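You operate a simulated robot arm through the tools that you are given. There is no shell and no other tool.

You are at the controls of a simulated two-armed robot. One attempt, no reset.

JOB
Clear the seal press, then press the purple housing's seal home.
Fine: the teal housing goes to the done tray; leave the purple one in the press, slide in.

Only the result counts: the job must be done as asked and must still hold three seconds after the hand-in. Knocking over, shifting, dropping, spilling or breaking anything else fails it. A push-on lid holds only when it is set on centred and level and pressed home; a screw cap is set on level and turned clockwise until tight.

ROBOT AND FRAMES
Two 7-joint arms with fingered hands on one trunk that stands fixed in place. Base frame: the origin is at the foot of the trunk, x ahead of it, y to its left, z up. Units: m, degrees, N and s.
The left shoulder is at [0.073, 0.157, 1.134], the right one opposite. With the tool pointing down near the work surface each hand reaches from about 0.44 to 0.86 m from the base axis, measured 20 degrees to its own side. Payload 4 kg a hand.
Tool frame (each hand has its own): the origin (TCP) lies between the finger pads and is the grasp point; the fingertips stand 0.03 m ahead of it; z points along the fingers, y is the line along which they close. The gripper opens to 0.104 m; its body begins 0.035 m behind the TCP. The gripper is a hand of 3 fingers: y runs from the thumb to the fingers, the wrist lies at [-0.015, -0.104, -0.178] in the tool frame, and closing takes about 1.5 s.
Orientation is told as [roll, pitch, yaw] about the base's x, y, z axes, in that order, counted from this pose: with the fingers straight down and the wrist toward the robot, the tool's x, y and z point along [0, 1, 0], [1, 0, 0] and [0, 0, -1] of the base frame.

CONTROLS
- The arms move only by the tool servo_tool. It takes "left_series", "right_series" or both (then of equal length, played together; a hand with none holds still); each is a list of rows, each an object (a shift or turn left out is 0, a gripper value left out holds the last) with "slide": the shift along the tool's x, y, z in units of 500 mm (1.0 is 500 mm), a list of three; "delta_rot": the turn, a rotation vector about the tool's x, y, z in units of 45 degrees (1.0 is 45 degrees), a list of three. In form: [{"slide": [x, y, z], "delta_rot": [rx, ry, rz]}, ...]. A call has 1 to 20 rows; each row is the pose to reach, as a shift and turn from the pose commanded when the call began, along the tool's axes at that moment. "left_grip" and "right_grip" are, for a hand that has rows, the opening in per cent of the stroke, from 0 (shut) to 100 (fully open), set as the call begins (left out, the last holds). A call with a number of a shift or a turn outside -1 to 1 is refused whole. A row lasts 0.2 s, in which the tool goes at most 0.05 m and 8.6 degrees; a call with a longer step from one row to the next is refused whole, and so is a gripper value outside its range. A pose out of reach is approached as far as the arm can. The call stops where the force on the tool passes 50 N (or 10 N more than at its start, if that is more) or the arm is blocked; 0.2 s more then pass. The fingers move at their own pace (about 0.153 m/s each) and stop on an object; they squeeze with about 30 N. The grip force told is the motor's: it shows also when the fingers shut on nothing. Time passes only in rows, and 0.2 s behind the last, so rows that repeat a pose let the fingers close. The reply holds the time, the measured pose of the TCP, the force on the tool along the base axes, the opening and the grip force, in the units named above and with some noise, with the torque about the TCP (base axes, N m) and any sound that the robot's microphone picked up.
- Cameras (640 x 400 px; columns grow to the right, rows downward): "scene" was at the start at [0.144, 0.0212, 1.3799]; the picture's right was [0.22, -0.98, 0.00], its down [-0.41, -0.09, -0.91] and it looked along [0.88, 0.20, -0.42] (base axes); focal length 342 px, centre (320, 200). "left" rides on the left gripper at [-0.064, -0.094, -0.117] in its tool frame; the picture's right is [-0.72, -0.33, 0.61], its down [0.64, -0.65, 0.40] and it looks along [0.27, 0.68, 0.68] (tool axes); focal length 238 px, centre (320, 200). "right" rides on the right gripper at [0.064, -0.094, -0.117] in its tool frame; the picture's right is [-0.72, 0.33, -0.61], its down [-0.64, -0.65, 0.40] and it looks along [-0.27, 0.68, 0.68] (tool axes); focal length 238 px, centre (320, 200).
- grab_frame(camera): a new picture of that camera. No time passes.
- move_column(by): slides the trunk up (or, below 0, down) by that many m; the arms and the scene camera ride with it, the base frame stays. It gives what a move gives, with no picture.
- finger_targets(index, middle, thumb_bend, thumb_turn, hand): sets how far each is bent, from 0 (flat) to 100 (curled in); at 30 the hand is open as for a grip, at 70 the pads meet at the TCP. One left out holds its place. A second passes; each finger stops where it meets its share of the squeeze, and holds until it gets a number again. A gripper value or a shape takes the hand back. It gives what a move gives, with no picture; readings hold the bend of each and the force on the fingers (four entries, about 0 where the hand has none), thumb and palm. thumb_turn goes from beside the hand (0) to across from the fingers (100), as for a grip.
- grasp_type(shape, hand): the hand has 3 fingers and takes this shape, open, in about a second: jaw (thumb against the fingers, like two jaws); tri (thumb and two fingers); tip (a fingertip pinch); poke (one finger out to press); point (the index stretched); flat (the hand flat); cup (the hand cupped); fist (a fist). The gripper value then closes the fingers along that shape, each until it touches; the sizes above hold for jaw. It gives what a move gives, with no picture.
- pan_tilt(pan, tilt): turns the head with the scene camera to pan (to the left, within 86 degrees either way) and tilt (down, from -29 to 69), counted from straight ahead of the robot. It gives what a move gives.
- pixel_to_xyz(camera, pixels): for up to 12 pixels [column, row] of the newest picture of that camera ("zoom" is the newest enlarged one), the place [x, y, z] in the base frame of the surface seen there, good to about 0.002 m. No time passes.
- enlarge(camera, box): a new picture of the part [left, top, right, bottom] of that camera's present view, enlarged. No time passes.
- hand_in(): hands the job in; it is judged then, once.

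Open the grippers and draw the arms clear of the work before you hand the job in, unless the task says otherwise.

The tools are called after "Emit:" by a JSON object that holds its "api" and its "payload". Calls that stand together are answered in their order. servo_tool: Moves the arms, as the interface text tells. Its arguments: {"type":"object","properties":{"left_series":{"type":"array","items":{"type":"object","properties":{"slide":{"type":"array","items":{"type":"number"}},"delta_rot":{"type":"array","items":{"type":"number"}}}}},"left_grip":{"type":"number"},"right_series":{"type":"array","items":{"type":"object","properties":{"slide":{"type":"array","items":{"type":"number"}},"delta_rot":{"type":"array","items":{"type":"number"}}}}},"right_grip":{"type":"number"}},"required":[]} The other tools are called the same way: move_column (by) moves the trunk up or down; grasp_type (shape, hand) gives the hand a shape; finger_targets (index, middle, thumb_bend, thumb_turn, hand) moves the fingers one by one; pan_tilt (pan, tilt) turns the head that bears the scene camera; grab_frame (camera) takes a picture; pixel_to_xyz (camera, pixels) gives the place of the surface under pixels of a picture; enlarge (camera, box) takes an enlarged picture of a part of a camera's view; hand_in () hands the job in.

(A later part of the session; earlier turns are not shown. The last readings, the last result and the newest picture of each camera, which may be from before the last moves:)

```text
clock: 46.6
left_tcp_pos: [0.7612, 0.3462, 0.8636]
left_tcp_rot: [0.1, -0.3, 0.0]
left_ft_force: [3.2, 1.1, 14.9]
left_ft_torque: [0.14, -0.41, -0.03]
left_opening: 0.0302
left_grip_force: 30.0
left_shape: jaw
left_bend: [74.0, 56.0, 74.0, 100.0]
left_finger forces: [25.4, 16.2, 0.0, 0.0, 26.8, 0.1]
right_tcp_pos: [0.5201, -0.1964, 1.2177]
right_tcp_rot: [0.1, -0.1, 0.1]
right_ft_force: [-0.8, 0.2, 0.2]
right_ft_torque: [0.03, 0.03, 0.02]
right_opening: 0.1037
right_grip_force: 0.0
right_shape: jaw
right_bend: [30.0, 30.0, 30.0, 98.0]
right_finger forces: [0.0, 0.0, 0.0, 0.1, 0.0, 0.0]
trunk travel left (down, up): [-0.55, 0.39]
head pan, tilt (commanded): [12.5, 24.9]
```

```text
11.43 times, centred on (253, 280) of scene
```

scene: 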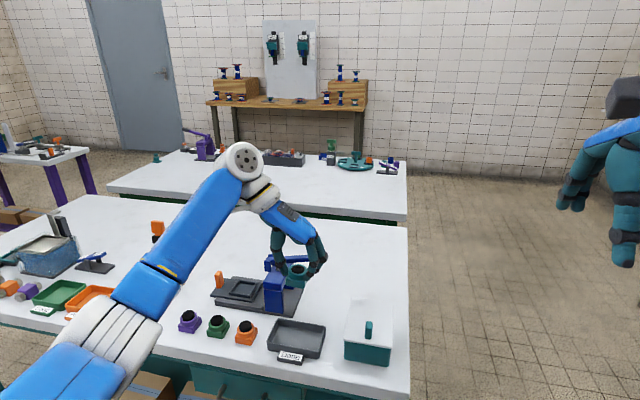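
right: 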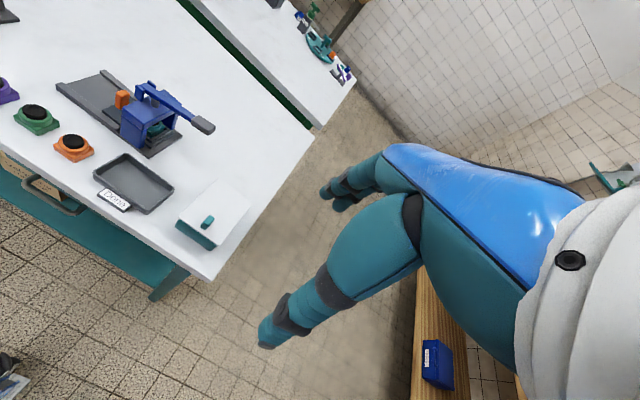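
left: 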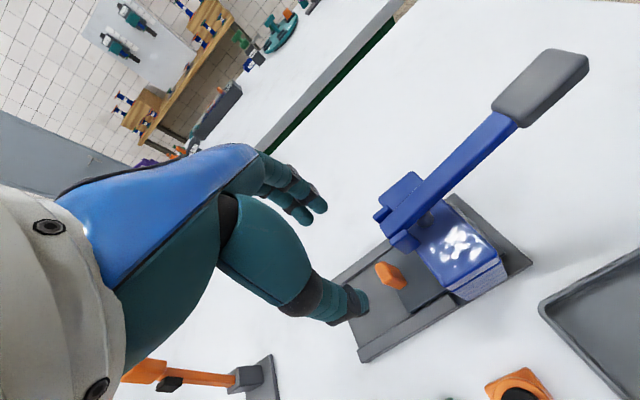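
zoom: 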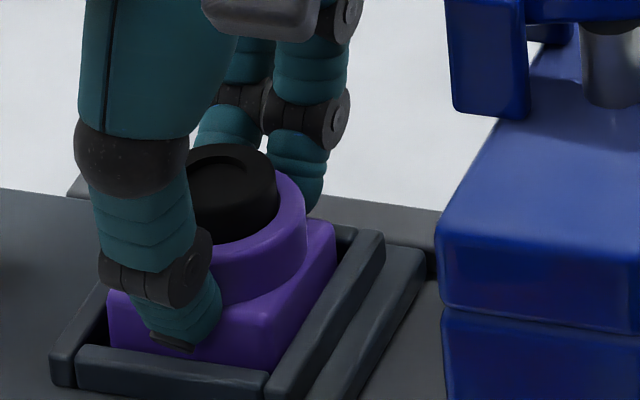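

A 14.9 N upward force appears at TCP z 0.8636. I check the purple block-top and collar heights (expected 0.8365 / 0.850 when seated).

Emit:
{"api": "pixel_to_xyz", "payload": {"camera": "zoom", "pixels": [[220, 305], [255, 300], [290, 265], [320, 230], [310, 250], [235, 258], [270, 240], [290, 205], [235, 190], [225, 170], [255, 180], [250, 350]]}}

Emit:
{"api": "enlarge", "payload": {"camera": "left", "box": [280, 180, 420, 320]}}

```text
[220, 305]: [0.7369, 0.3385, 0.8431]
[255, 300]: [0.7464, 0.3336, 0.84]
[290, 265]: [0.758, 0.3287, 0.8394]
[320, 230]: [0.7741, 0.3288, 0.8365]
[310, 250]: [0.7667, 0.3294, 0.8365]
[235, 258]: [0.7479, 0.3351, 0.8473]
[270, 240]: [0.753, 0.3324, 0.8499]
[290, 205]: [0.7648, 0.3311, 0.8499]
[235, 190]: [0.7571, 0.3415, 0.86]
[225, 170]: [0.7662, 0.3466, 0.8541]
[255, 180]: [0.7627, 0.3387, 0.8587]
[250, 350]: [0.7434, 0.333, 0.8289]
```

```text
2.86 times, centred on (350, 250) of left
```

zoom: 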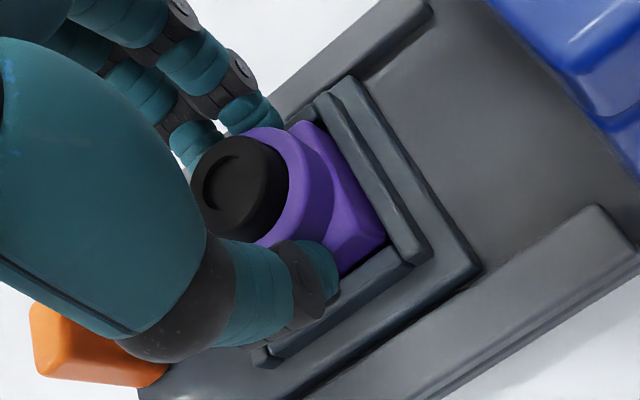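

The contact height matches the in-hand offset (~0.0445 m below TCP), so the block should be on the nest floor. I release slightly (44%) and look.

Emit:
{"api": "servo_tool", "payload": {"left_series": [{"slide": [0, 0, 0]}, {"slide": [0, 0, 0]}, {"slide": [0, 0, 0]}, {"slide": [0, 0, 0]}], "left_grip": 46}}

Emit:
{"api": "enlarge", "payload": {"camera": "scene", "box": [225, 262, 281, 297]}}

Emit:
{"api": "enlarge", "payload": {"camera": "left", "box": [280, 180, 420, 320]}}

```text
clock: 47.6
left_tcp_pos: [0.7605, 0.347, 0.8571]
left_tcp_rot: [0.0, 0.1, 0.0]
left_ft_force: [-0.1, 0.2, 0.3]
left_ft_torque: [0.02, 0.03, 0.0]
left_opening: 0.0478
left_grip_force: 0.1
left_shape: jaw
left_bend: [74.0, 46.0, 71.0, 100.0]
left_finger forces: [0.1, 0.0, 0.0, 0.0, 0.1, 0.0]
right_tcp_pos: [0.5222, -0.195, 1.2168]
right_tcp_rot: [-0.1, 0.0, 0.1]
right_ft_force: [0.0, -0.6, 0.5]
right_ft_torque: [-0.02, 0.02, -0.02]
right_opening: 0.1035
right_grip_force: 0.0
right_shape: jaw
right_bend: [30.0, 30.0, 30.0, 98.0]
right_finger forces: [0.0, 0.0, 0.0, 0.0, 0.0, 0.0]
trunk travel left (down, up): [-0.55, 0.39]
head pan, tilt (commanded): [12.5, 24.9]
```

```text
11.43 times, centred on (253, 280) of scene
```

zoom: 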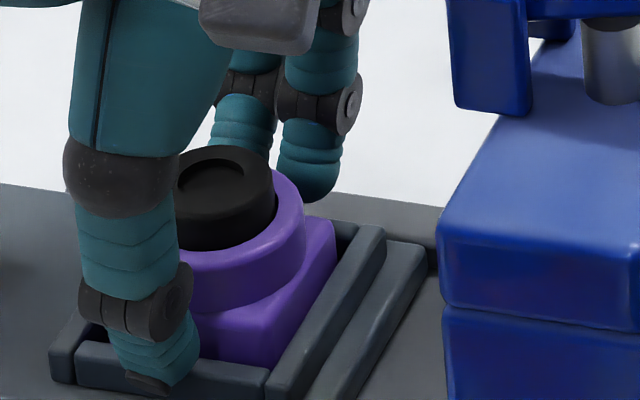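

```text
2.86 times, centred on (350, 250) of left
```

zoom: 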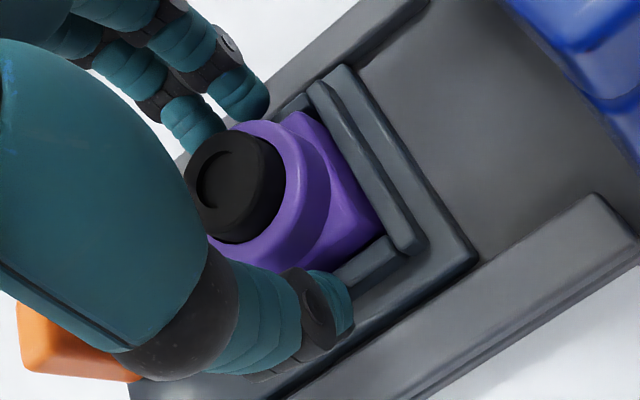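

The housing is released in the nest. I open to 65% and rise straight up, then inspect the seal.

Emit:
{"api": "servo_tool", "payload": {"left_series": [{"slide": [0, 0, 0]}, {"slide": [0, 0, 0]}, {"slide": [0, 0, 0]}, {"slide": [0, 0, -0.03]}, {"slide": [0, 0, -0.07]}, {"slide": [0, 0, -0.13]}, {"slide": [0, 0, -0.2]}, {"slide": [0, 0, -0.27]}, {"slide": [0, 0, -0.27]}], "left_grip": 65}}

Emit:
{"api": "enlarge", "payload": {"camera": "scene", "box": [225, 258, 281, 293]}}

Emit:
{"api": "pixel_to_xyz", "payload": {"camera": "zoom", "pixels": [[220, 220], [180, 215], [260, 210], [220, 195], [220, 245], [150, 285], [210, 330], [260, 345], [300, 300], [320, 265], [270, 280], [290, 230]]}}

```text
clock: 49.6
left_tcp_pos: [0.7622, 0.3467, 0.9931]
left_tcp_rot: [0.0, 0.1, 0.0]
left_ft_force: [-0.7, 0.0, 0.3]
left_ft_torque: [0.03, 0.02, 0.02]
left_opening: 0.067
left_grip_force: 0.1
left_shape: jaw
left_bend: [28.0, 39.0, 62.0, 100.0]
left_finger forces: [0.1, 0.1, 0.0, 0.1, 0.0, 0.1]
right_tcp_pos: [0.521, -0.1952, 1.2162]
right_tcp_rot: [0.0, 0.1, 0.2]
right_ft_force: [0.0, -0.1, -0.6]
right_ft_torque: [-0.02, 0.02, 0.01]
right_opening: 0.1038
right_grip_force: 0.0
right_shape: jaw
right_bend: [30.0, 30.0, 30.0, 98.0]
right_finger forces: [0.1, 0.0, 0.0, 0.1, 0.0, 0.1]
trunk travel left (down, up): [-0.55, 0.39]
head pan, tilt (commanded): [12.5, 24.9]
```

```text
11.43 times, centred on (253, 276) of scene
```

zoom: 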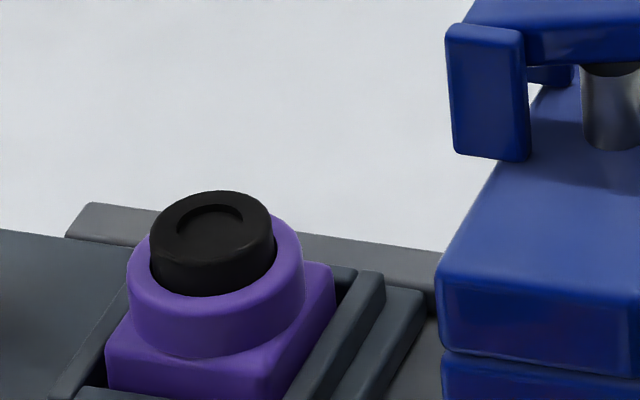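

```text
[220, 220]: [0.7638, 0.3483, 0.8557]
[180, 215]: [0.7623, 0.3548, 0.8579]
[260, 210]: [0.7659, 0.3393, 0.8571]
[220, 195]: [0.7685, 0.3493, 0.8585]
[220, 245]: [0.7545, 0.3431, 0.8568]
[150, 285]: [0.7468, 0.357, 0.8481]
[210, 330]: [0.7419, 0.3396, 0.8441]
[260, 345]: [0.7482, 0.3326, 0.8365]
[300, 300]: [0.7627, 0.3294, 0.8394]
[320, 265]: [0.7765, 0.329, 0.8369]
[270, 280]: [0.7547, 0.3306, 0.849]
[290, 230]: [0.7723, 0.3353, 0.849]
```

The purple housing is seated level (block top ≈0.8367, seal top ≈0.858, proud by ~9 mm). Next I move above the slide handle and measure its current position.

Emit:
{"api": "servo_tool", "payload": {"left_series": [{"slide": [0.065, -0.004, 0]}, {"slide": [0.135, -0.007, 0]}, {"slide": [0.135, -0.007, 0.04]}, {"slide": [0.135, -0.007, 0.06]}, {"slide": [0.135, -0.007, 0.06]}]}}

Emit:
{"api": "enlarge", "payload": {"camera": "scene", "box": [205, 245, 275, 295]}}

Emit:
{"api": "pixel_to_xyz", "payload": {"camera": "zoom", "pixels": [[115, 195], [140, 190], [110, 240], [125, 240], [150, 230], [150, 250], [108, 215], [135, 205], [125, 185], [240, 215], [265, 250], [200, 260]]}}

```text
clock: 50.8
left_tcp_pos: [0.7585, 0.4149, 0.9631]
left_tcp_rot: [0.0, 0.0, 0.2]
left_ft_force: [-0.5, 0.3, 0.1]
left_ft_torque: [0.05, -0.03, 0.01]
left_opening: 0.0671
left_grip_force: 0.1
left_shape: jaw
left_bend: [28.0, 39.0, 62.0, 100.0]
left_finger forces: [0.0, 0.0, 0.0, 0.0, 0.0, 0.0]
right_tcp_pos: [0.5193, -0.1958, 1.2166]
right_tcp_rot: [0.0, 0.0, 0.1]
right_ft_force: [0.6, -0.2, -0.1]
right_ft_torque: [-0.02, 0.0, 0.01]
right_opening: 0.1035
right_grip_force: 0.0
right_shape: jaw
right_bend: [30.0, 30.0, 30.0, 98.0]
right_finger forces: [0.1, 0.0, 0.1, 0.1, 0.1, 0.0]
trunk travel left (down, up): [-0.55, 0.39]
head pan, tilt (commanded): [12.5, 24.9]
```

```text
8.00 times, centred on (240, 270) of scene
```

zoom: 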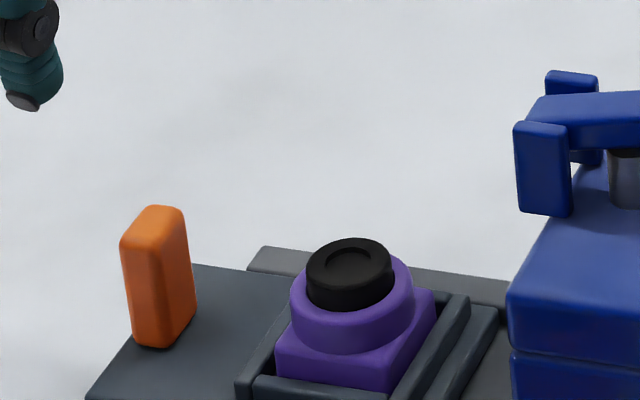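

```text
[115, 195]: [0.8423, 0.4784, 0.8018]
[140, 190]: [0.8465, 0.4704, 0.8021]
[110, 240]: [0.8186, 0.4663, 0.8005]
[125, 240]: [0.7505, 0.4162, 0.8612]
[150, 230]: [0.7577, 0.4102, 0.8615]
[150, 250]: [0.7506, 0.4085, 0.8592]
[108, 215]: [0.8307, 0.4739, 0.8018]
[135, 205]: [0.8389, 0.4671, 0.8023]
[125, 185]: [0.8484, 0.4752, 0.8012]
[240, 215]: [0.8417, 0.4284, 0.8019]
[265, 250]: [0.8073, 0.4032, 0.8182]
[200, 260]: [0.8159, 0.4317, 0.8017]
```

The handle's −x face spans y≈0.404–0.417, so its centre is ≈0.410. I descend over it and grip it again.

Emit:
{"api": "servo_tool", "payload": {"left_series": [{"slide": [-0.006, 0, 0.05]}, {"slide": [-0.006, 0, 0.11]}, {"slide": [-0.006, 0, 0.16]}, {"slide": [-0.006, 0, 0.195]}, {"slide": [-0.006, 0, 0.212]}, {"slide": [-0.006, 0, 0.212]}]}}

Emit:
{"api": "servo_tool", "payload": {"left_series": [{"slide": [0, 0, 0]}, {"slide": [0, 0, 0]}, {"slide": [0, 0, 0]}, {"slide": [0, 0, 0]}, {"slide": [0, 0, 0]}, {"slide": [0, 0, 0]}, {"slide": [0, 0, 0]}], "left_grip": 0}}

Emit:
{"api": "enlarge", "payload": {"camera": "scene", "box": [205, 235, 305, 305]}}

```text
clock: 52.2
left_tcp_pos: [0.7572, 0.4117, 0.8578]
left_tcp_rot: [0.0, 0.0, 0.1]
left_ft_force: [-0.2, 0.1, -0.4]
left_ft_torque: [0.02, 0.02, 0.02]
left_opening: 0.0671
left_grip_force: 0.0
left_shape: jaw
left_bend: [28.0, 39.0, 62.0, 100.0]
left_finger forces: [0.1, 0.0, 0.1, 0.1, 0.1, 0.0]
right_tcp_pos: [0.5205, -0.1943, 1.2162]
right_tcp_rot: [0.0, 0.0, 0.1]
right_ft_force: [-0.8, -1.0, 0.2]
right_ft_torque: [0.01, -0.01, 0.01]
right_opening: 0.1035
right_grip_force: 0.1
right_shape: jaw
right_bend: [30.0, 30.0, 30.0, 98.0]
right_finger forces: [0.0, 0.0, 0.1, 0.0, 0.0, 0.1]
trunk travel left (down, up): [-0.55, 0.39]
head pan, tilt (commanded): [12.5, 24.9]
```

```text
clock: 53.8
left_tcp_pos: [0.757, 0.4125, 0.8585]
left_tcp_rot: [0.0, -0.1, 0.0]
left_ft_force: [-1.6, 0.5, -2.1]
left_ft_torque: [-0.02, 0.04, 0.03]
left_opening: 0.016
left_grip_force: 30.1
left_shape: jaw
left_bend: [73.0, 60.0, 74.0, 100.0]
left_finger forces: [17.2, 7.9, 0.0, 0.0, 27.7, 0.0]
right_tcp_pos: [0.522, -0.1939, 1.2167]
right_tcp_rot: [0.0, -0.1, 0.1]
right_ft_force: [-0.1, -0.8, -0.2]
right_ft_torque: [-0.01, -0.01, -0.02]
right_opening: 0.1034
right_grip_force: 0.1
right_shape: jaw
right_bend: [30.0, 30.0, 30.0, 98.0]
right_finger forces: [0.0, 0.0, 0.1, 0.0, 0.1, 0.0]
trunk travel left (down, up): [-0.55, 0.39]
head pan, tilt (commanded): [12.5, 24.9]
```

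```text
5.71 times, centred on (255, 270) of scene
```

zoom: 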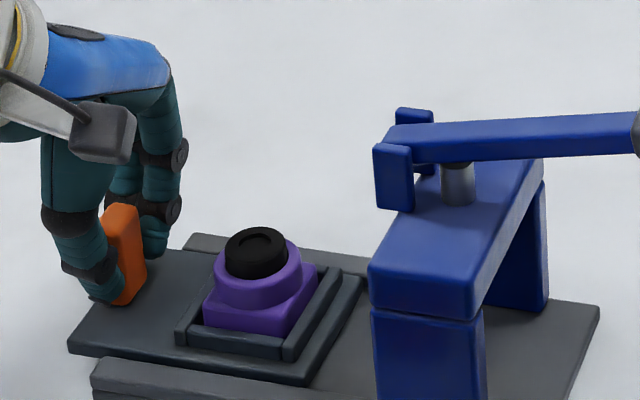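

The handle is gripped. I push the slide in along −y by 0.06 m first, slowly.

Emit:
{"api": "servo_tool", "payload": {"left_series": [{"slide": [-0.012, 0, 0]}, {"slide": [-0.027, 0, 0]}, {"slide": [-0.042, 0, 0]}, {"slide": [-0.057, 0, 0]}, {"slide": [-0.072, 0, 0]}, {"slide": [-0.087, 0, 0]}, {"slide": [-0.102, 0, 0]}, {"slide": [-0.112, 0, 0]}, {"slide": [-0.12, 0, 0]}, {"slide": [-0.12, 0, 0]}]}}

Emit:
{"api": "enlarge", "payload": {"camera": "scene", "box": [205, 235, 305, 305]}}

```text
clock: 56.0
left_tcp_pos: [0.7571, 0.3522, 0.8573]
left_tcp_rot: [0.0, 0.1, 0.1]
left_ft_force: [-2.7, 1.4, -2.2]
left_ft_torque: [0.0, 0.01, 0.07]
left_opening: 0.0164
left_grip_force: 30.1
left_shape: jaw
left_bend: [73.0, 60.0, 74.0, 100.0]
left_finger forces: [17.4, 8.0, 0.0, 0.1, 27.9, 0.1]
right_tcp_pos: [0.5213, -0.1945, 1.2165]
right_tcp_rot: [0.1, 0.0, 0.1]
right_ft_force: [-0.2, 0.3, 0.0]
right_ft_torque: [-0.02, 0.01, -0.02]
right_opening: 0.1035
right_grip_force: 0.1
right_shape: jaw
right_bend: [30.0, 30.0, 30.0, 98.0]
right_finger forces: [0.1, 0.0, 0.0, 0.1, 0.1, 0.0]
trunk travel left (down, up): [-0.55, 0.39]
head pan, tilt (commanded): [12.5, 24.9]
```

```text
5.71 times, centred on (255, 270) of scene
```

zoom: 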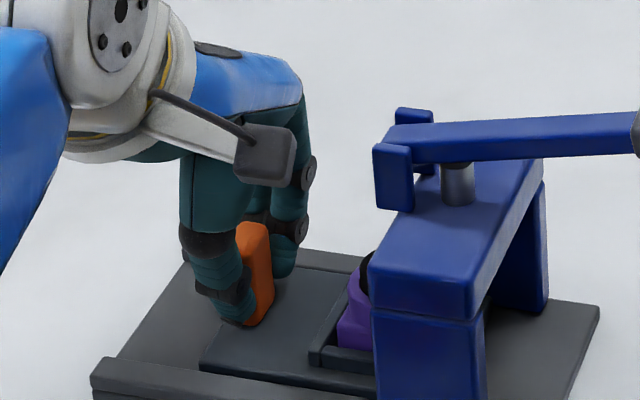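

The slide moves freely with only ~1.4 N. I push the remaining ~34 mm in small steps.

Emit:
{"api": "servo_tool", "payload": {"left_series": [{"slide": [-0.012, 0, 0]}, {"slide": [-0.024, 0, 0]}, {"slide": [-0.036, 0, 0]}, {"slide": [-0.046, 0, 0]}, {"slide": [-0.054, 0, 0]}, {"slide": [-0.061, 0, 0]}, {"slide": [-0.066, 0, 0]}, {"slide": [-0.068, 0, 0]}, {"slide": [-0.068, 0, 0]}]}}

Emit:
{"api": "enlarge", "payload": {"camera": "scene", "box": [205, 235, 305, 305]}}

```text
clock: 58.0
left_tcp_pos: [0.7586, 0.3182, 0.8572]
left_tcp_rot: [0.0, -0.1, 0.1]
left_ft_force: [-3.5, 1.9, -2.6]
left_ft_torque: [0.02, 0.08, 0.1]
left_opening: 0.0161
left_grip_force: 30.1
left_shape: jaw
left_bend: [73.0, 60.0, 74.0, 100.0]
left_finger forces: [17.0, 8.2, 0.0, 0.0, 28.5, 0.0]
right_tcp_pos: [0.5212, -0.1948, 1.2153]
right_tcp_rot: [0.1, 0.0, 0.1]
right_ft_force: [-0.5, 0.5, 0.2]
right_ft_torque: [0.0, 0.0, 0.0]
right_opening: 0.1035
right_grip_force: 0.0
right_shape: jaw
right_bend: [30.0, 30.0, 30.0, 98.0]
right_finger forces: [0.0, 0.0, 0.0, 0.0, 0.0, 0.0]
trunk travel left (down, up): [-0.55, 0.39]
head pan, tilt (commanded): [12.5, 24.9]
```

```text
5.71 times, centred on (255, 270) of scene
```

zoom: 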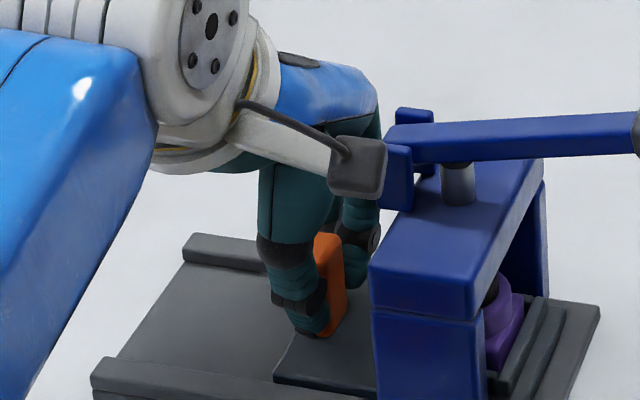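

The slide looks back at its initial depth with no stop force yet. I push up to 4 mm more in 1 mm steps to feel for the inner stop.

Emit:
{"api": "servo_tool", "payload": {"left_series": [{"slide": [-0.002, 0, 0]}, {"slide": [-0.004, 0, 0]}, {"slide": [-0.006, 0, 0]}, {"slide": [-0.006, 0, 0]}]}}

Emit:
{"api": "enlarge", "payload": {"camera": "scene", "box": [215, 245, 305, 315]}}

```text
clock: 59.0
left_tcp_pos: [0.7582, 0.3177, 0.8577]
left_tcp_rot: [-0.1, 0.1, 0.1]
left_ft_force: [-2.0, 8.2, -2.4]
left_ft_torque: [0.19, 0.04, 0.09]
left_opening: 0.0159
left_grip_force: 29.8
left_shape: jaw
left_bend: [73.0, 60.0, 74.0, 100.0]
left_finger forces: [16.8, 12.6, 0.1, 0.0, 28.6, 0.0]
right_tcp_pos: [0.5214, -0.1923, 1.216]
right_tcp_rot: [-0.1, 0.1, 0.1]
right_ft_force: [0.6, 0.8, 0.5]
right_ft_torque: [-0.03, 0.01, 0.02]
right_opening: 0.1033
right_grip_force: 0.2
right_shape: jaw
right_bend: [30.0, 30.0, 30.0, 98.0]
right_finger forces: [0.0, 0.1, 0.0, 0.0, 0.0, 0.0]
trunk travel left (down, up): [-0.55, 0.39]
head pan, tilt (commanded): [12.5, 24.9]
```

```text
5.71 times, centred on (260, 280) of scene
```

zoom: 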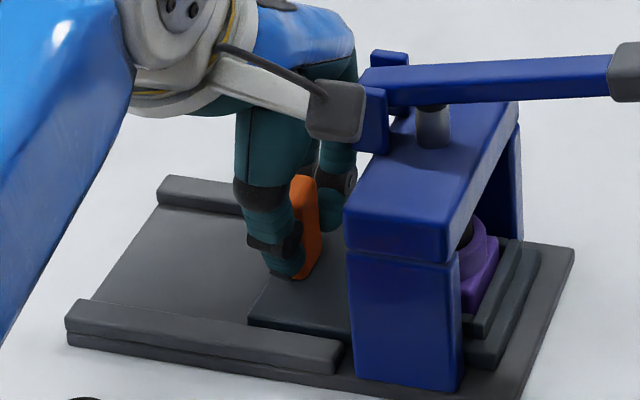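

The slide is against its inner stop (8.2 N, TCP halted at y 0.3177). I ease off the push, release the handle and rise.

Emit:
{"api": "servo_tool", "payload": {"left_series": [{"slide": [0.004, 0, 0]}, {"slide": [0.004, 0, 0]}]}}

Emit:
{"api": "servo_tool", "payload": {"left_series": [{"slide": [0, 0, 0]}, {"slide": [0, 0, 0]}, {"slide": [0, 0, 0]}, {"slide": [0, 0, 0]}, {"slide": [0, 0, -0.04]}, {"slide": [0, 0, -0.1]}, {"slide": [0, 0, -0.18]}, {"slide": [0, 0, -0.26]}, {"slide": [0, 0, -0.3]}, {"slide": [0, 0, -0.3]}], "left_grip": 65}}

Emit:
{"api": "enlarge", "payload": {"camera": "scene", "box": [215, 245, 305, 315]}}

```text
clock: 59.6
left_tcp_pos: [0.7583, 0.317, 0.8581]
left_tcp_rot: [-0.1, 0.0, 0.1]
left_ft_force: [-0.8, 5.4, -2.0]
left_ft_torque: [0.12, 0.02, 0.1]
left_opening: 0.0161
left_grip_force: 29.5
left_shape: jaw
left_bend: [73.0, 60.0, 74.0, 100.0]
left_finger forces: [17.4, 10.7, 0.1, 0.0, 28.6, 0.1]
right_tcp_pos: [0.5216, -0.1937, 1.2172]
right_tcp_rot: [0.0, 0.0, 0.0]
right_ft_force: [0.7, -0.5, -0.6]
right_ft_torque: [0.01, 0.0, -0.04]
right_opening: 0.1034
right_grip_force: 0.0
right_shape: jaw
right_bend: [30.0, 30.0, 30.0, 98.0]
right_finger forces: [0.0, 0.0, 0.0, 0.1, 0.1, 0.0]
trunk travel left (down, up): [-0.55, 0.39]
head pan, tilt (commanded): [12.5, 24.9]
```

```text
clock: 61.8
left_tcp_pos: [0.7568, 0.317, 1.0086]
left_tcp_rot: [0.0, 0.0, 0.0]
left_ft_force: [1.0, -1.1, -0.1]
left_ft_torque: [0.01, -0.01, -0.02]
left_opening: 0.0674
left_grip_force: 0.1
left_shape: jaw
left_bend: [28.0, 39.0, 62.0, 100.0]
left_finger forces: [0.0, 0.0, 0.1, 0.0, 0.0, 0.1]
right_tcp_pos: [0.5212, -0.1955, 1.2163]
right_tcp_rot: [0.0, 0.0, 0.1]
right_ft_force: [0.4, -0.5, -0.3]
right_ft_torque: [0.0, -0.01, -0.02]
right_opening: 0.1038
right_grip_force: 0.1
right_shape: jaw
right_bend: [30.0, 30.0, 30.0, 98.0]
right_finger forces: [0.0, 0.0, 0.0, 0.0, 0.0, 0.0]
trunk travel left (down, up): [-0.55, 0.39]
head pan, tilt (commanded): [12.5, 24.9]
```

```text
5.71 times, centred on (260, 280) of scene
```

zoom: 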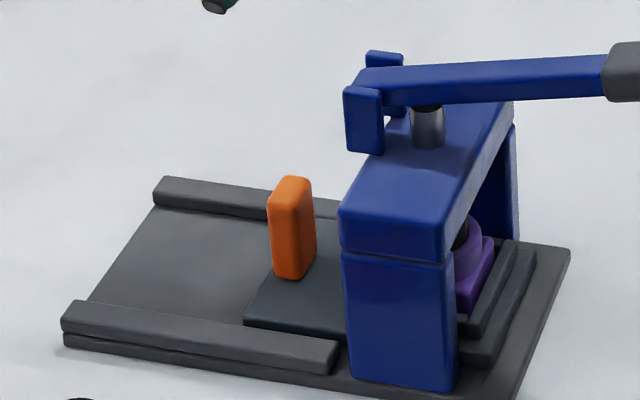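

The slide is fully in, matching the initial picture. Now I measure the lever handle geometry in detail for pressing.

Emit:
{"api": "enlarge", "payload": {"camera": "scene", "box": [260, 235, 340, 290]}}

Emit:
{"api": "pixel_to_xyz", "payload": {"camera": "zoom", "pixels": [[420, 140], [450, 135], [500, 130], [530, 130], [420, 165], [500, 160], [535, 155], [300, 150], [200, 155], [120, 160], [80, 175], [350, 148]]}}

```text
7.27 times, centred on (300, 262) of scene
```

zoom: 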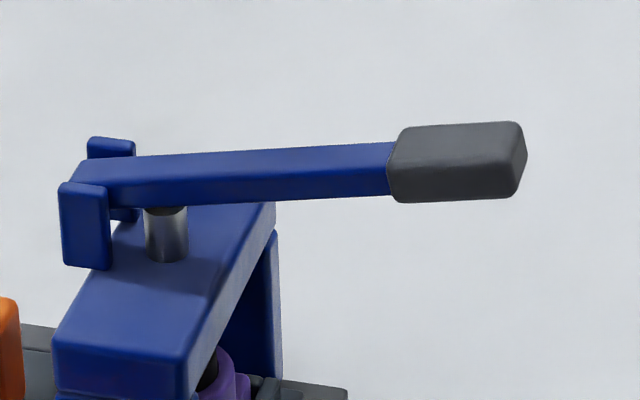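

```text
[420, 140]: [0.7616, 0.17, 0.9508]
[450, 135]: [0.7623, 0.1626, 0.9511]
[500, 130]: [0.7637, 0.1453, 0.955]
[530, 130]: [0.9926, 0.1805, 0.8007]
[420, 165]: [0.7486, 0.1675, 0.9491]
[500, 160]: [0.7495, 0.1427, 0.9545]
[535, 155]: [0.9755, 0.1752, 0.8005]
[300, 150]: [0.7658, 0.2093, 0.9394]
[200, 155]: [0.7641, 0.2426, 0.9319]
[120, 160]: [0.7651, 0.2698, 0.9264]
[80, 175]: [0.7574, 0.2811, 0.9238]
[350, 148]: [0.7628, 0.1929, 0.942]
```

The lever grip spans y≈0.137–0.175, top z≈0.951–0.956, centre x≈0.759, rising ~12° from its pivot. I move the left hand above the grip at (0.759,0.156) with z≈1.03.

Emit:
{"api": "servo_tool", "payload": {"left_series": [{"slide": [0, 0, -0.04]}, {"slide": [-0.07, 0.003, -0.04]}, {"slide": [-0.14, 0.003, -0.04]}, {"slide": [-0.21, 0.003, -0.04]}, {"slide": [-0.28, 0.003, -0.04]}, {"slide": [-0.322, 0.003, -0.04]}, {"slide": [-0.322, 0.003, -0.04]}]}}

Emit:
{"api": "enlarge", "payload": {"camera": "scene", "box": [250, 205, 350, 285]}}

Emit:
{"api": "enlarge", "payload": {"camera": "left", "box": [200, 120, 440, 340]}}

```text
clock: 63.4
left_tcp_pos: [0.7595, 0.154, 1.0287]
left_tcp_rot: [0.1, 0.0, 0.1]
left_ft_force: [-0.6, -0.2, -0.3]
left_ft_torque: [0.0, -0.03, -0.01]
left_opening: 0.0674
left_grip_force: 0.1
left_shape: jaw
left_bend: [28.0, 39.0, 62.0, 100.0]
left_finger forces: [0.1, 0.0, 0.1, 0.0, 0.0, 0.0]
right_tcp_pos: [0.5209, -0.1952, 1.2172]
right_tcp_rot: [0.0, 0.0, 0.1]
right_ft_force: [-0.1, 0.7, 0.0]
right_ft_torque: [0.01, 0.04, 0.0]
right_opening: 0.1035
right_grip_force: 0.0
right_shape: jaw
right_bend: [30.0, 30.0, 30.0, 98.0]
right_finger forces: [0.1, 0.0, 0.1, 0.1, 0.0, 0.0]
trunk travel left (down, up): [-0.55, 0.39]
head pan, tilt (commanded): [12.5, 24.9]
```

```text
5.00 times, centred on (300, 245) of scene
```

zoom: 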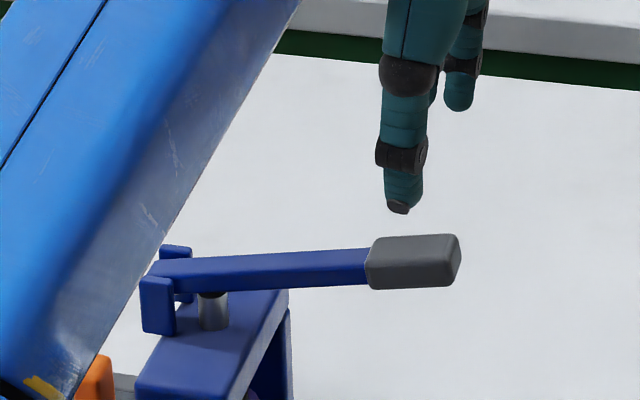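

```text
1.82 times, centred on (320, 230) of left
```

zoom: 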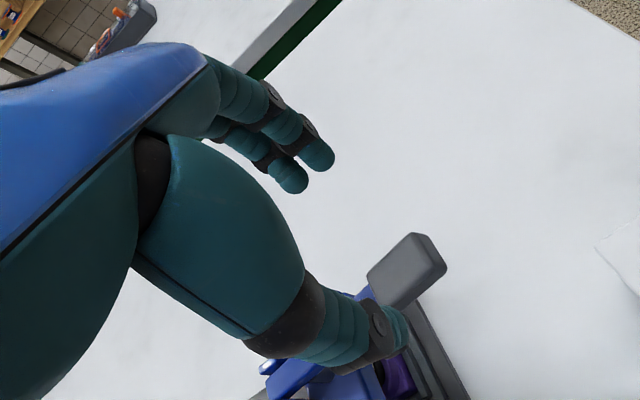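

The thumb and fingers straddle the lever grip in x. I descend to TCP z≈0.944 so the pads stand beside the grip.

Emit:
{"api": "servo_tool", "payload": {"left_series": [{"slide": [0, 0, 0.05]}, {"slide": [0, 0, 0.1]}, {"slide": [0, 0, 0.14]}, {"slide": [0, 0, 0.17]}, {"slide": [0, 0, 0.17]}]}}

Emit:
{"api": "grab_frame", "payload": {"camera": "scene"}}

Emit:
{"api": "enlarge", "payload": {"camera": "scene", "box": [250, 215, 350, 295]}}

Emit:
{"api": "enlarge", "payload": {"camera": "left", "box": [200, 120, 440, 340]}}

```text
clock: 64.6
left_tcp_pos: [0.7592, 0.1548, 0.9439]
left_tcp_rot: [0.1, 0.0, 0.0]
left_ft_force: [1.0, 0.2, -0.1]
left_ft_torque: [0.03, 0.01, 0.01]
left_opening: 0.0667
left_grip_force: 0.0
left_shape: jaw
left_bend: [28.0, 39.0, 62.0, 100.0]
left_finger forces: [0.0, 0.0, 0.1, 0.1, 0.1, 0.1]
right_tcp_pos: [0.5204, -0.1961, 1.2152]
right_tcp_rot: [0.1, 0.0, 0.1]
right_ft_force: [0.0, 0.2, -0.1]
right_ft_torque: [0.02, 0.01, 0.02]
right_opening: 0.1037
right_grip_force: 0.0
right_shape: jaw
right_bend: [30.0, 30.0, 30.0, 98.0]
right_finger forces: [0.1, 0.0, 0.0, 0.1, 0.0, 0.0]
trunk travel left (down, up): [-0.55, 0.39]
head pan, tilt (commanded): [12.5, 24.9]
```

```text
taken
```

scene: 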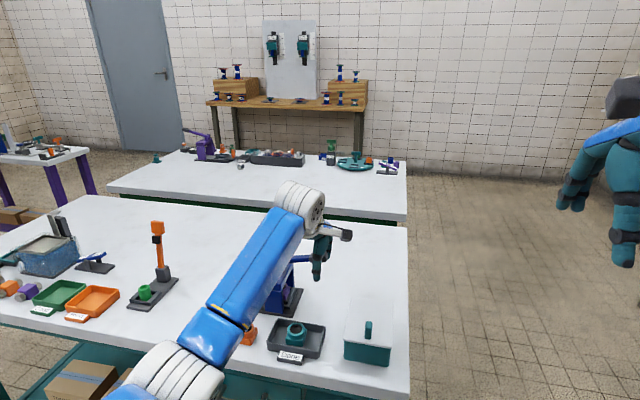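

```text
5.00 times, centred on (300, 255) of scene
```

zoom: 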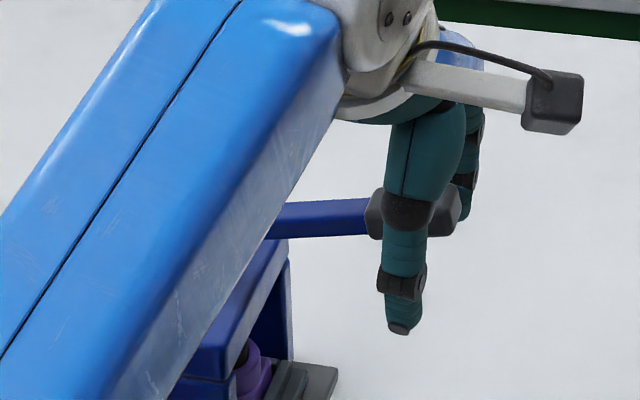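

```text
1.82 times, centred on (320, 230) of left
```

zoom: 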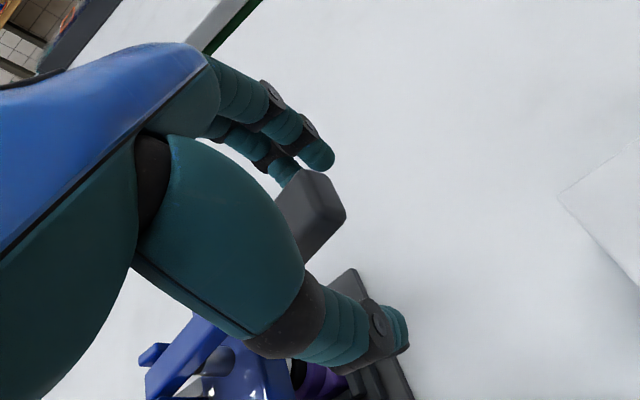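

The lever grip is between the thumb and fingers with no contact. I check the forearm's clearance over the housings, then close on the grip.

Emit:
{"api": "pixel_to_xyz", "payload": {"camera": "scene", "pixels": [[215, 345], [240, 310], [270, 260], [250, 320], [185, 375], [290, 265]]}}

Emit:
{"api": "servo_tool", "payload": {"left_series": [{"slide": [0, 0, 0]}, {"slide": [0, 0, 0]}, {"slide": [0, 0, 0]}, {"slide": [0, 0, 0]}, {"slide": [0, 0, 0]}, {"slide": [0, 0, 0]}], "left_grip": 0}}

Emit:
{"api": "enlarge", "payload": {"camera": "left", "box": [200, 120, 440, 340]}}

```text
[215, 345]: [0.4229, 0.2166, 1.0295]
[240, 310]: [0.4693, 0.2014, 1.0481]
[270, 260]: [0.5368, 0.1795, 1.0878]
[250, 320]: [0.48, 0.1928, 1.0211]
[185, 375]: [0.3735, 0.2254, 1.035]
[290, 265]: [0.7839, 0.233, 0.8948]
```

```text
clock: 66.0
left_tcp_pos: [0.7605, 0.155, 0.9415]
left_tcp_rot: [0.1, 0.2, 0.0]
left_ft_force: [-8.2, -1.2, -13.8]
left_ft_torque: [-0.01, -0.07, -0.01]
left_opening: 0.011
left_grip_force: 30.0
left_shape: jaw
left_bend: [73.0, 71.0, 76.0, 100.0]
left_finger forces: [12.6, 4.1, 0.1, 0.1, 29.3, 0.1]
right_tcp_pos: [0.5208, -0.1957, 1.2156]
right_tcp_rot: [0.0, 0.0, 0.1]
right_ft_force: [-0.2, -0.7, 0.3]
right_ft_torque: [0.0, -0.01, 0.0]
right_opening: 0.1037
right_grip_force: 0.0
right_shape: jaw
right_bend: [30.0, 30.0, 30.0, 98.0]
right_finger forces: [0.0, 0.1, 0.0, 0.0, 0.0, 0.0]
trunk travel left (down, up): [-0.55, 0.39]
head pan, tilt (commanded): [12.5, 24.9]
```

```text
1.82 times, centred on (320, 230) of left
```

zoom: 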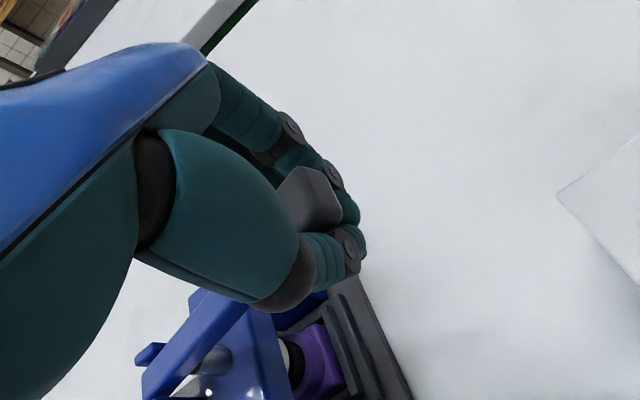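

The fingers wrap the lever grip (forearm is at z>1.0, well clear of the housings). I push down slowly 20 mm and watch the force.

Emit:
{"api": "servo_tool", "payload": {"left_series": [{"slide": [0, 0, 0.008]}, {"slide": [0, 0, 0.016]}, {"slide": [0, 0, 0.024]}, {"slide": [0, 0, 0.032]}, {"slide": [0, 0, 0.04]}, {"slide": [0, 0, 0.04]}]}}

Emit:
{"api": "enlarge", "payload": {"camera": "scene", "box": [250, 215, 350, 295]}}

Emit:
{"api": "enlarge", "payload": {"camera": "left", "box": [200, 120, 440, 340]}}

```text
clock: 67.4
left_tcp_pos: [0.7577, 0.1538, 0.9243]
left_tcp_rot: [0.1, -0.1, 0.0]
left_ft_force: [-3.4, -5.6, 2.3]
left_ft_torque: [0.01, -0.01, 0.03]
left_opening: 0.0117
left_grip_force: 30.3
left_shape: jaw
left_bend: [74.0, 71.0, 78.0, 100.0]
left_finger forces: [11.8, 2.0, 0.0, 0.0, 22.0, 0.1]
right_tcp_pos: [0.5192, -0.1976, 1.2159]
right_tcp_rot: [0.1, -0.2, 0.1]
right_ft_force: [1.2, 0.1, -0.1]
right_ft_torque: [0.01, -0.01, -0.01]
right_opening: 0.1036
right_grip_force: 0.0
right_shape: jaw
right_bend: [30.0, 30.0, 30.0, 98.0]
right_finger forces: [0.1, 0.0, 0.0, 0.0, 0.0, 0.0]
trunk travel left (down, up): [-0.55, 0.39]
head pan, tilt (commanded): [12.5, 24.9]
```

```text
5.00 times, centred on (300, 255) of scene
```

zoom: 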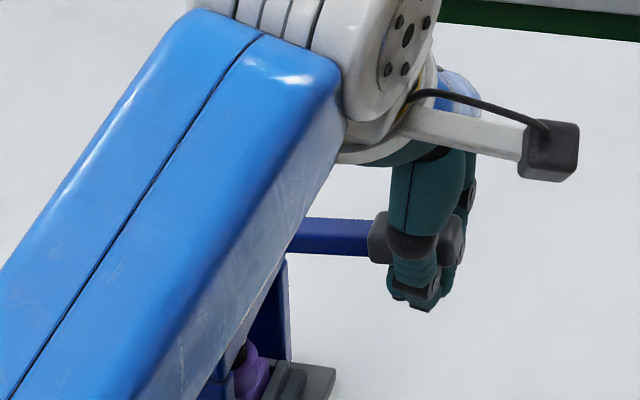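

```text
1.82 times, centred on (320, 230) of left
```

zoom: 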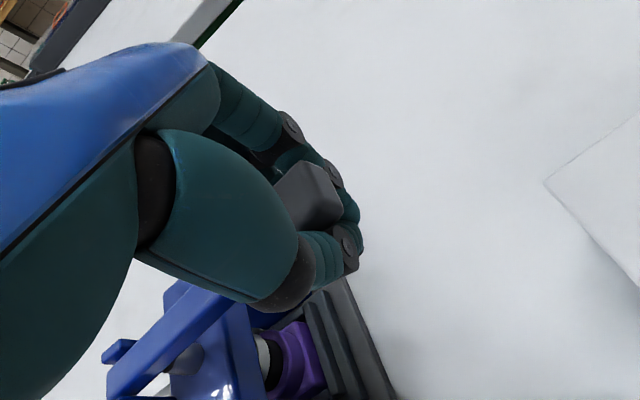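

The lever follows the hand down with little force. I continue another 20 mm down.

Emit:
{"api": "servo_tool", "payload": {"left_series": [{"slide": [0, 0, 0.008]}, {"slide": [0, 0, 0.016]}, {"slide": [0, 0, 0.024]}, {"slide": [0, 0, 0.032]}, {"slide": [0, 0, 0.04]}, {"slide": [0, 0, 0.04]}]}}

Emit:
{"api": "enlarge", "payload": {"camera": "left", "box": [200, 120, 440, 340]}}

Emit:
{"api": "enlarge", "payload": {"camera": "scene", "box": [250, 225, 350, 305]}}

```text
clock: 68.8
left_tcp_pos: [0.7593, 0.1547, 0.9031]
left_tcp_rot: [0.1, 0.1, 0.2]
left_ft_force: [-4.9, -1.3, 3.4]
left_ft_torque: [0.0, 0.02, 0.06]
left_opening: 0.0108
left_grip_force: 29.8
left_shape: jaw
left_bend: [73.0, 71.0, 79.0, 100.0]
left_finger forces: [6.5, 0.0, 0.0, 0.0, 6.3, 0.0]
right_tcp_pos: [0.5193, -0.1967, 1.2151]
right_tcp_rot: [0.1, 0.0, 0.1]
right_ft_force: [0.1, -0.8, 0.0]
right_ft_torque: [0.01, 0.02, 0.02]
right_opening: 0.1035
right_grip_force: 0.0
right_shape: jaw
right_bend: [30.0, 30.0, 30.0, 98.0]
right_finger forces: [0.0, 0.1, 0.0, 0.1, 0.0, 0.0]
trunk travel left (down, up): [-0.55, 0.39]
head pan, tilt (commanded): [12.5, 24.9]
```

```text
1.82 times, centred on (320, 230) of left
```

zoom: 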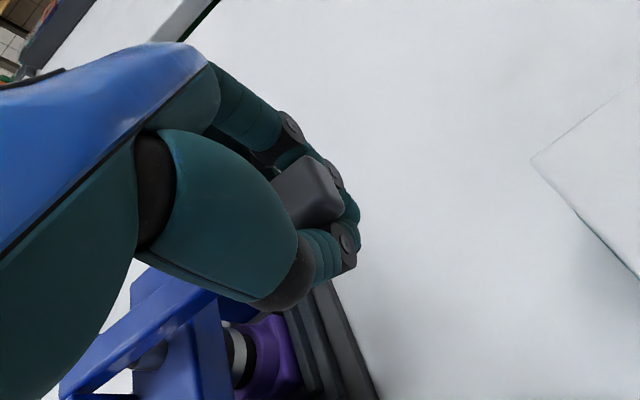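

```text
5.00 times, centred on (300, 265) of scene
```

zoom: 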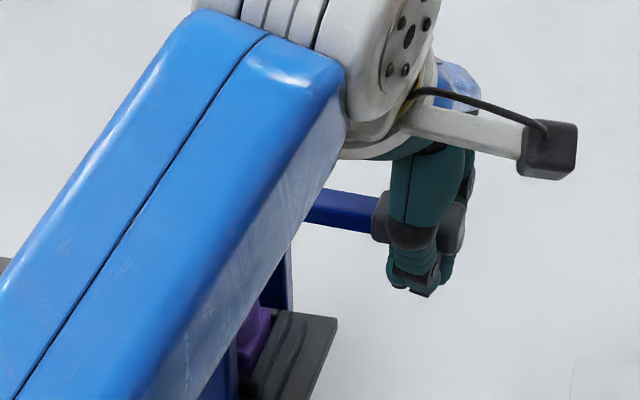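

The ram foot is now close to the seal (left view (240,355)). I continue pressing down in 3 mm steps.

Emit:
{"api": "servo_tool", "payload": {"left_series": [{"slide": [0, 0, 0.006]}, {"slide": [0, 0, 0.012]}, {"slide": [0, 0, 0.018]}, {"slide": [0, 0, 0.024]}, {"slide": [0, 0, 0.03]}, {"slide": [0, 0, 0.03]}]}}

Emit:
{"api": "enlarge", "payload": {"camera": "left", "box": [200, 180, 440, 400]}}

```text
clock: 70.2
left_tcp_pos: [0.7588, 0.1541, 0.8886]
left_tcp_rot: [0.2, 0.0, 0.1]
left_ft_force: [0.9, 1.0, 0.6]
left_ft_torque: [-0.03, 0.07, 0.01]
left_opening: 0.0093
left_grip_force: 30.7
left_shape: jaw
left_bend: [73.0, 71.0, 79.0, 100.0]
left_finger forces: [0.1, 0.0, 0.1, 0.0, 0.0, 1.3]
right_tcp_pos: [0.5201, -0.1967, 1.2174]
right_tcp_rot: [0.1, 0.0, 0.1]
right_ft_force: [0.5, 0.7, 0.7]
right_ft_torque: [0.02, -0.01, -0.04]
right_opening: 0.1037
right_grip_force: 0.1
right_shape: jaw
right_bend: [30.0, 30.0, 30.0, 98.0]
right_finger forces: [0.1, 0.0, 0.0, 0.0, 0.1, 0.0]
trunk travel left (down, up): [-0.55, 0.39]
head pan, tilt (commanded): [12.5, 24.9]
```

```text
1.82 times, centred on (320, 290) of left
```

zoom: 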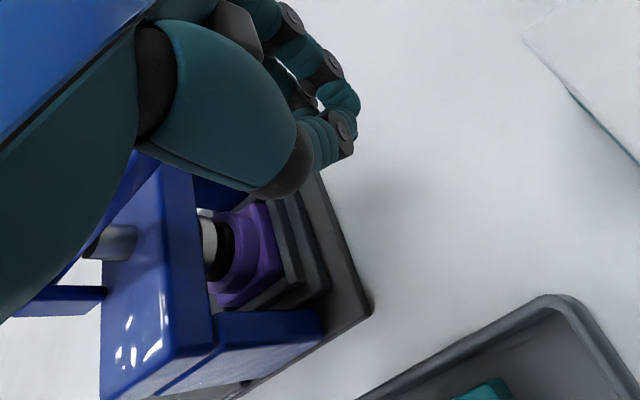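

The lever has slid up between the fingers to the palm (palm force 1.3 N), and the ram foot touches the seal. I enlarge the seal area before pushing further with the palm.

Emit:
{"api": "enlarge", "payload": {"camera": "left", "box": [230, 270, 340, 370]}}

Emit:
{"api": "enlarge", "payload": {"camera": "left", "box": [240, 120, 360, 240]}}

Emit:
{"api": "enlarge", "payload": {"camera": "scene", "box": [250, 225, 350, 305]}}

```text
4.00 times, centred on (285, 320) of left
```

zoom: 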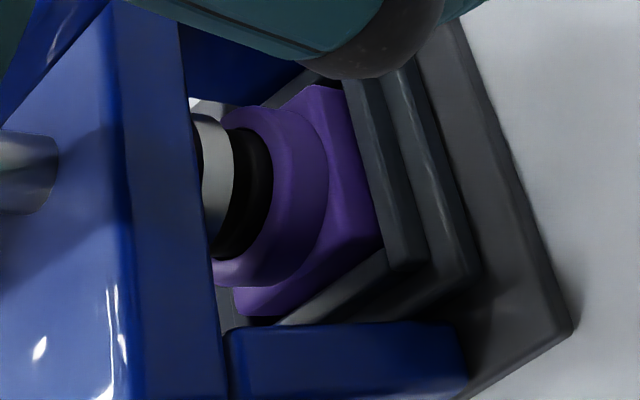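

```text
3.33 times, centred on (300, 180) of left
```

zoom: 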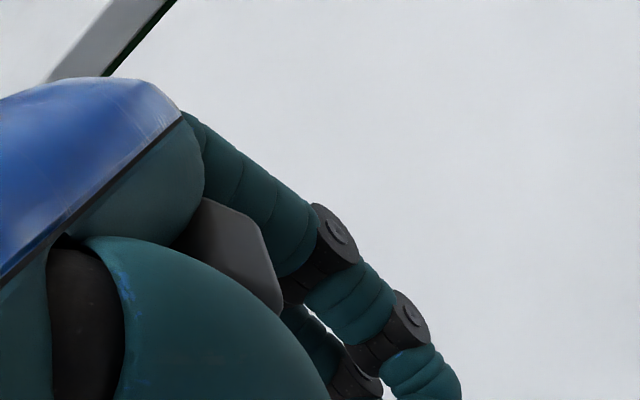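

```text
5.00 times, centred on (300, 265) of scene
```

zoom: 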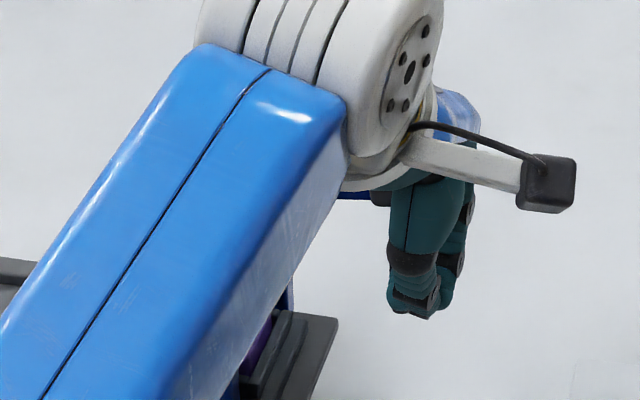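

Lever grip is now against the palm and the ram foot on the seal. I push down further in 3 mm steps, expecting resistance from the seal.

Emit:
{"api": "servo_tool", "payload": {"left_series": [{"slide": [0, 0, 0.006]}, {"slide": [0, 0, 0.012]}, {"slide": [0, 0, 0.018]}, {"slide": [0, 0, 0.024]}, {"slide": [0, 0, 0.03]}, {"slide": [0, 0, 0.03]}]}}

Emit:
{"api": "enlarge", "payload": {"camera": "left", "box": [210, 250, 340, 370]}}

Emit:
{"api": "enlarge", "payload": {"camera": "left", "box": [240, 120, 360, 240]}}

```text
clock: 71.6
left_tcp_pos: [0.7597, 0.1546, 0.8734]
left_tcp_rot: [0.1, -0.1, 0.0]
left_ft_force: [0.5, -0.9, 1.0]
left_ft_torque: [0.06, 0.02, 0.01]
left_opening: 0.0093
left_grip_force: 29.8
left_shape: jaw
left_bend: [73.0, 71.0, 79.0, 100.0]
left_finger forces: [0.1, 0.1, 0.0, 0.0, 0.0, 1.7]
right_tcp_pos: [0.5214, -0.1959, 1.2158]
right_tcp_rot: [0.1, 0.0, 0.1]
right_ft_force: [0.5, -1.4, 0.7]
right_ft_torque: [-0.02, -0.01, 0.02]
right_opening: 0.1037
right_grip_force: 0.0
right_shape: jaw
right_bend: [30.0, 30.0, 30.0, 98.0]
right_finger forces: [0.0, 0.1, 0.0, 0.1, 0.0, 0.0]
trunk travel left (down, up): [-0.55, 0.39]
head pan, tilt (commanded): [12.5, 24.9]
```

```text
3.33 times, centred on (275, 310) of left
```

zoom: 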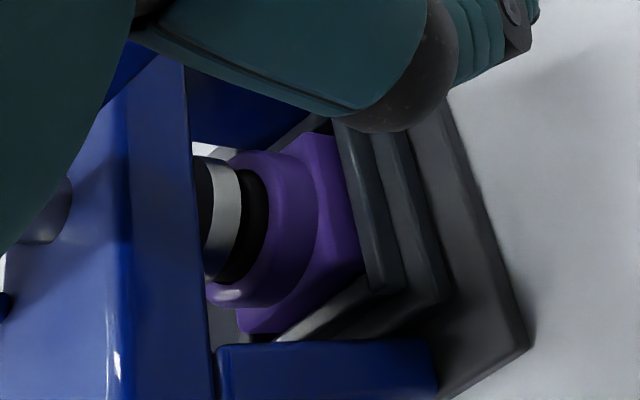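

```text
3.33 times, centred on (300, 180) of left
```

zoom: 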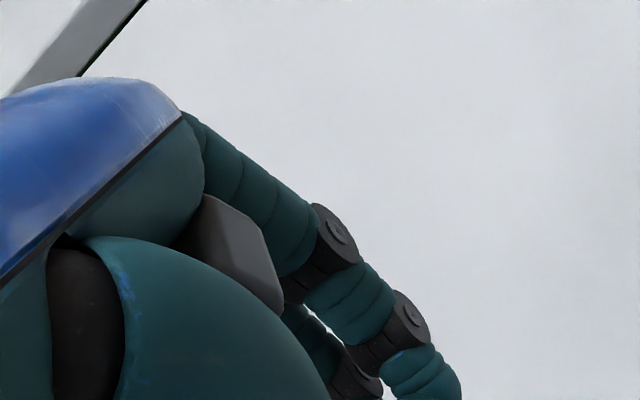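

The lever is moving freely with the palm (1.7 N), and the ram has come further down. I keep pressing another 15 mm.

Emit:
{"api": "servo_tool", "payload": {"left_series": [{"slide": [0, 0, 0.006]}, {"slide": [0, 0, 0.012]}, {"slide": [0, 0, 0.018]}, {"slide": [0, 0, 0.024]}, {"slide": [0, 0, 0.03]}, {"slide": [0, 0, 0.03]}]}}

Emit:
{"api": "enlarge", "payload": {"camera": "left", "box": [210, 230, 340, 350]}}

Emit:
{"api": "grab_frame", "payload": {"camera": "scene"}}

```text
clock: 73.0
left_tcp_pos: [0.7596, 0.1557, 0.8584]
left_tcp_rot: [0.1, 0.0, 0.1]
left_ft_force: [1.1, -0.9, 2.6]
left_ft_torque: [0.08, 0.05, -0.01]
left_opening: 0.0095
left_grip_force: 29.8
left_shape: jaw
left_bend: [73.0, 71.0, 79.0, 100.0]
left_finger forces: [0.0, 0.0, 0.0, 0.0, 0.1, 2.3]
right_tcp_pos: [0.5204, -0.1971, 1.2154]
right_tcp_rot: [0.1, 0.0, 0.1]
right_ft_force: [-0.6, -0.4, 0.8]
right_ft_torque: [-0.02, -0.01, 0.02]
right_opening: 0.1036
right_grip_force: 0.1
right_shape: jaw
right_bend: [30.0, 30.0, 30.0, 98.0]
right_finger forces: [0.0, 0.0, 0.1, 0.0, 0.0, 0.0]
trunk travel left (down, up): [-0.55, 0.39]
head pan, tilt (commanded): [12.5, 24.9]
```

```text
3.33 times, centred on (275, 290) of left
```

zoom: 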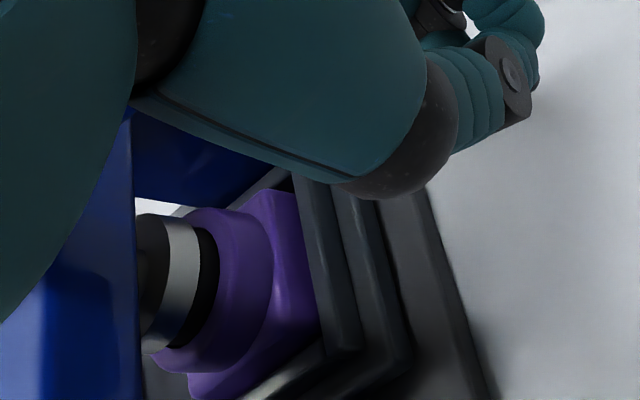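

```text
taken
```

scene: 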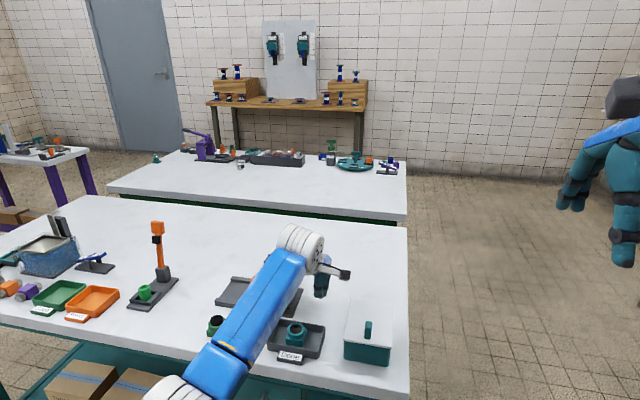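

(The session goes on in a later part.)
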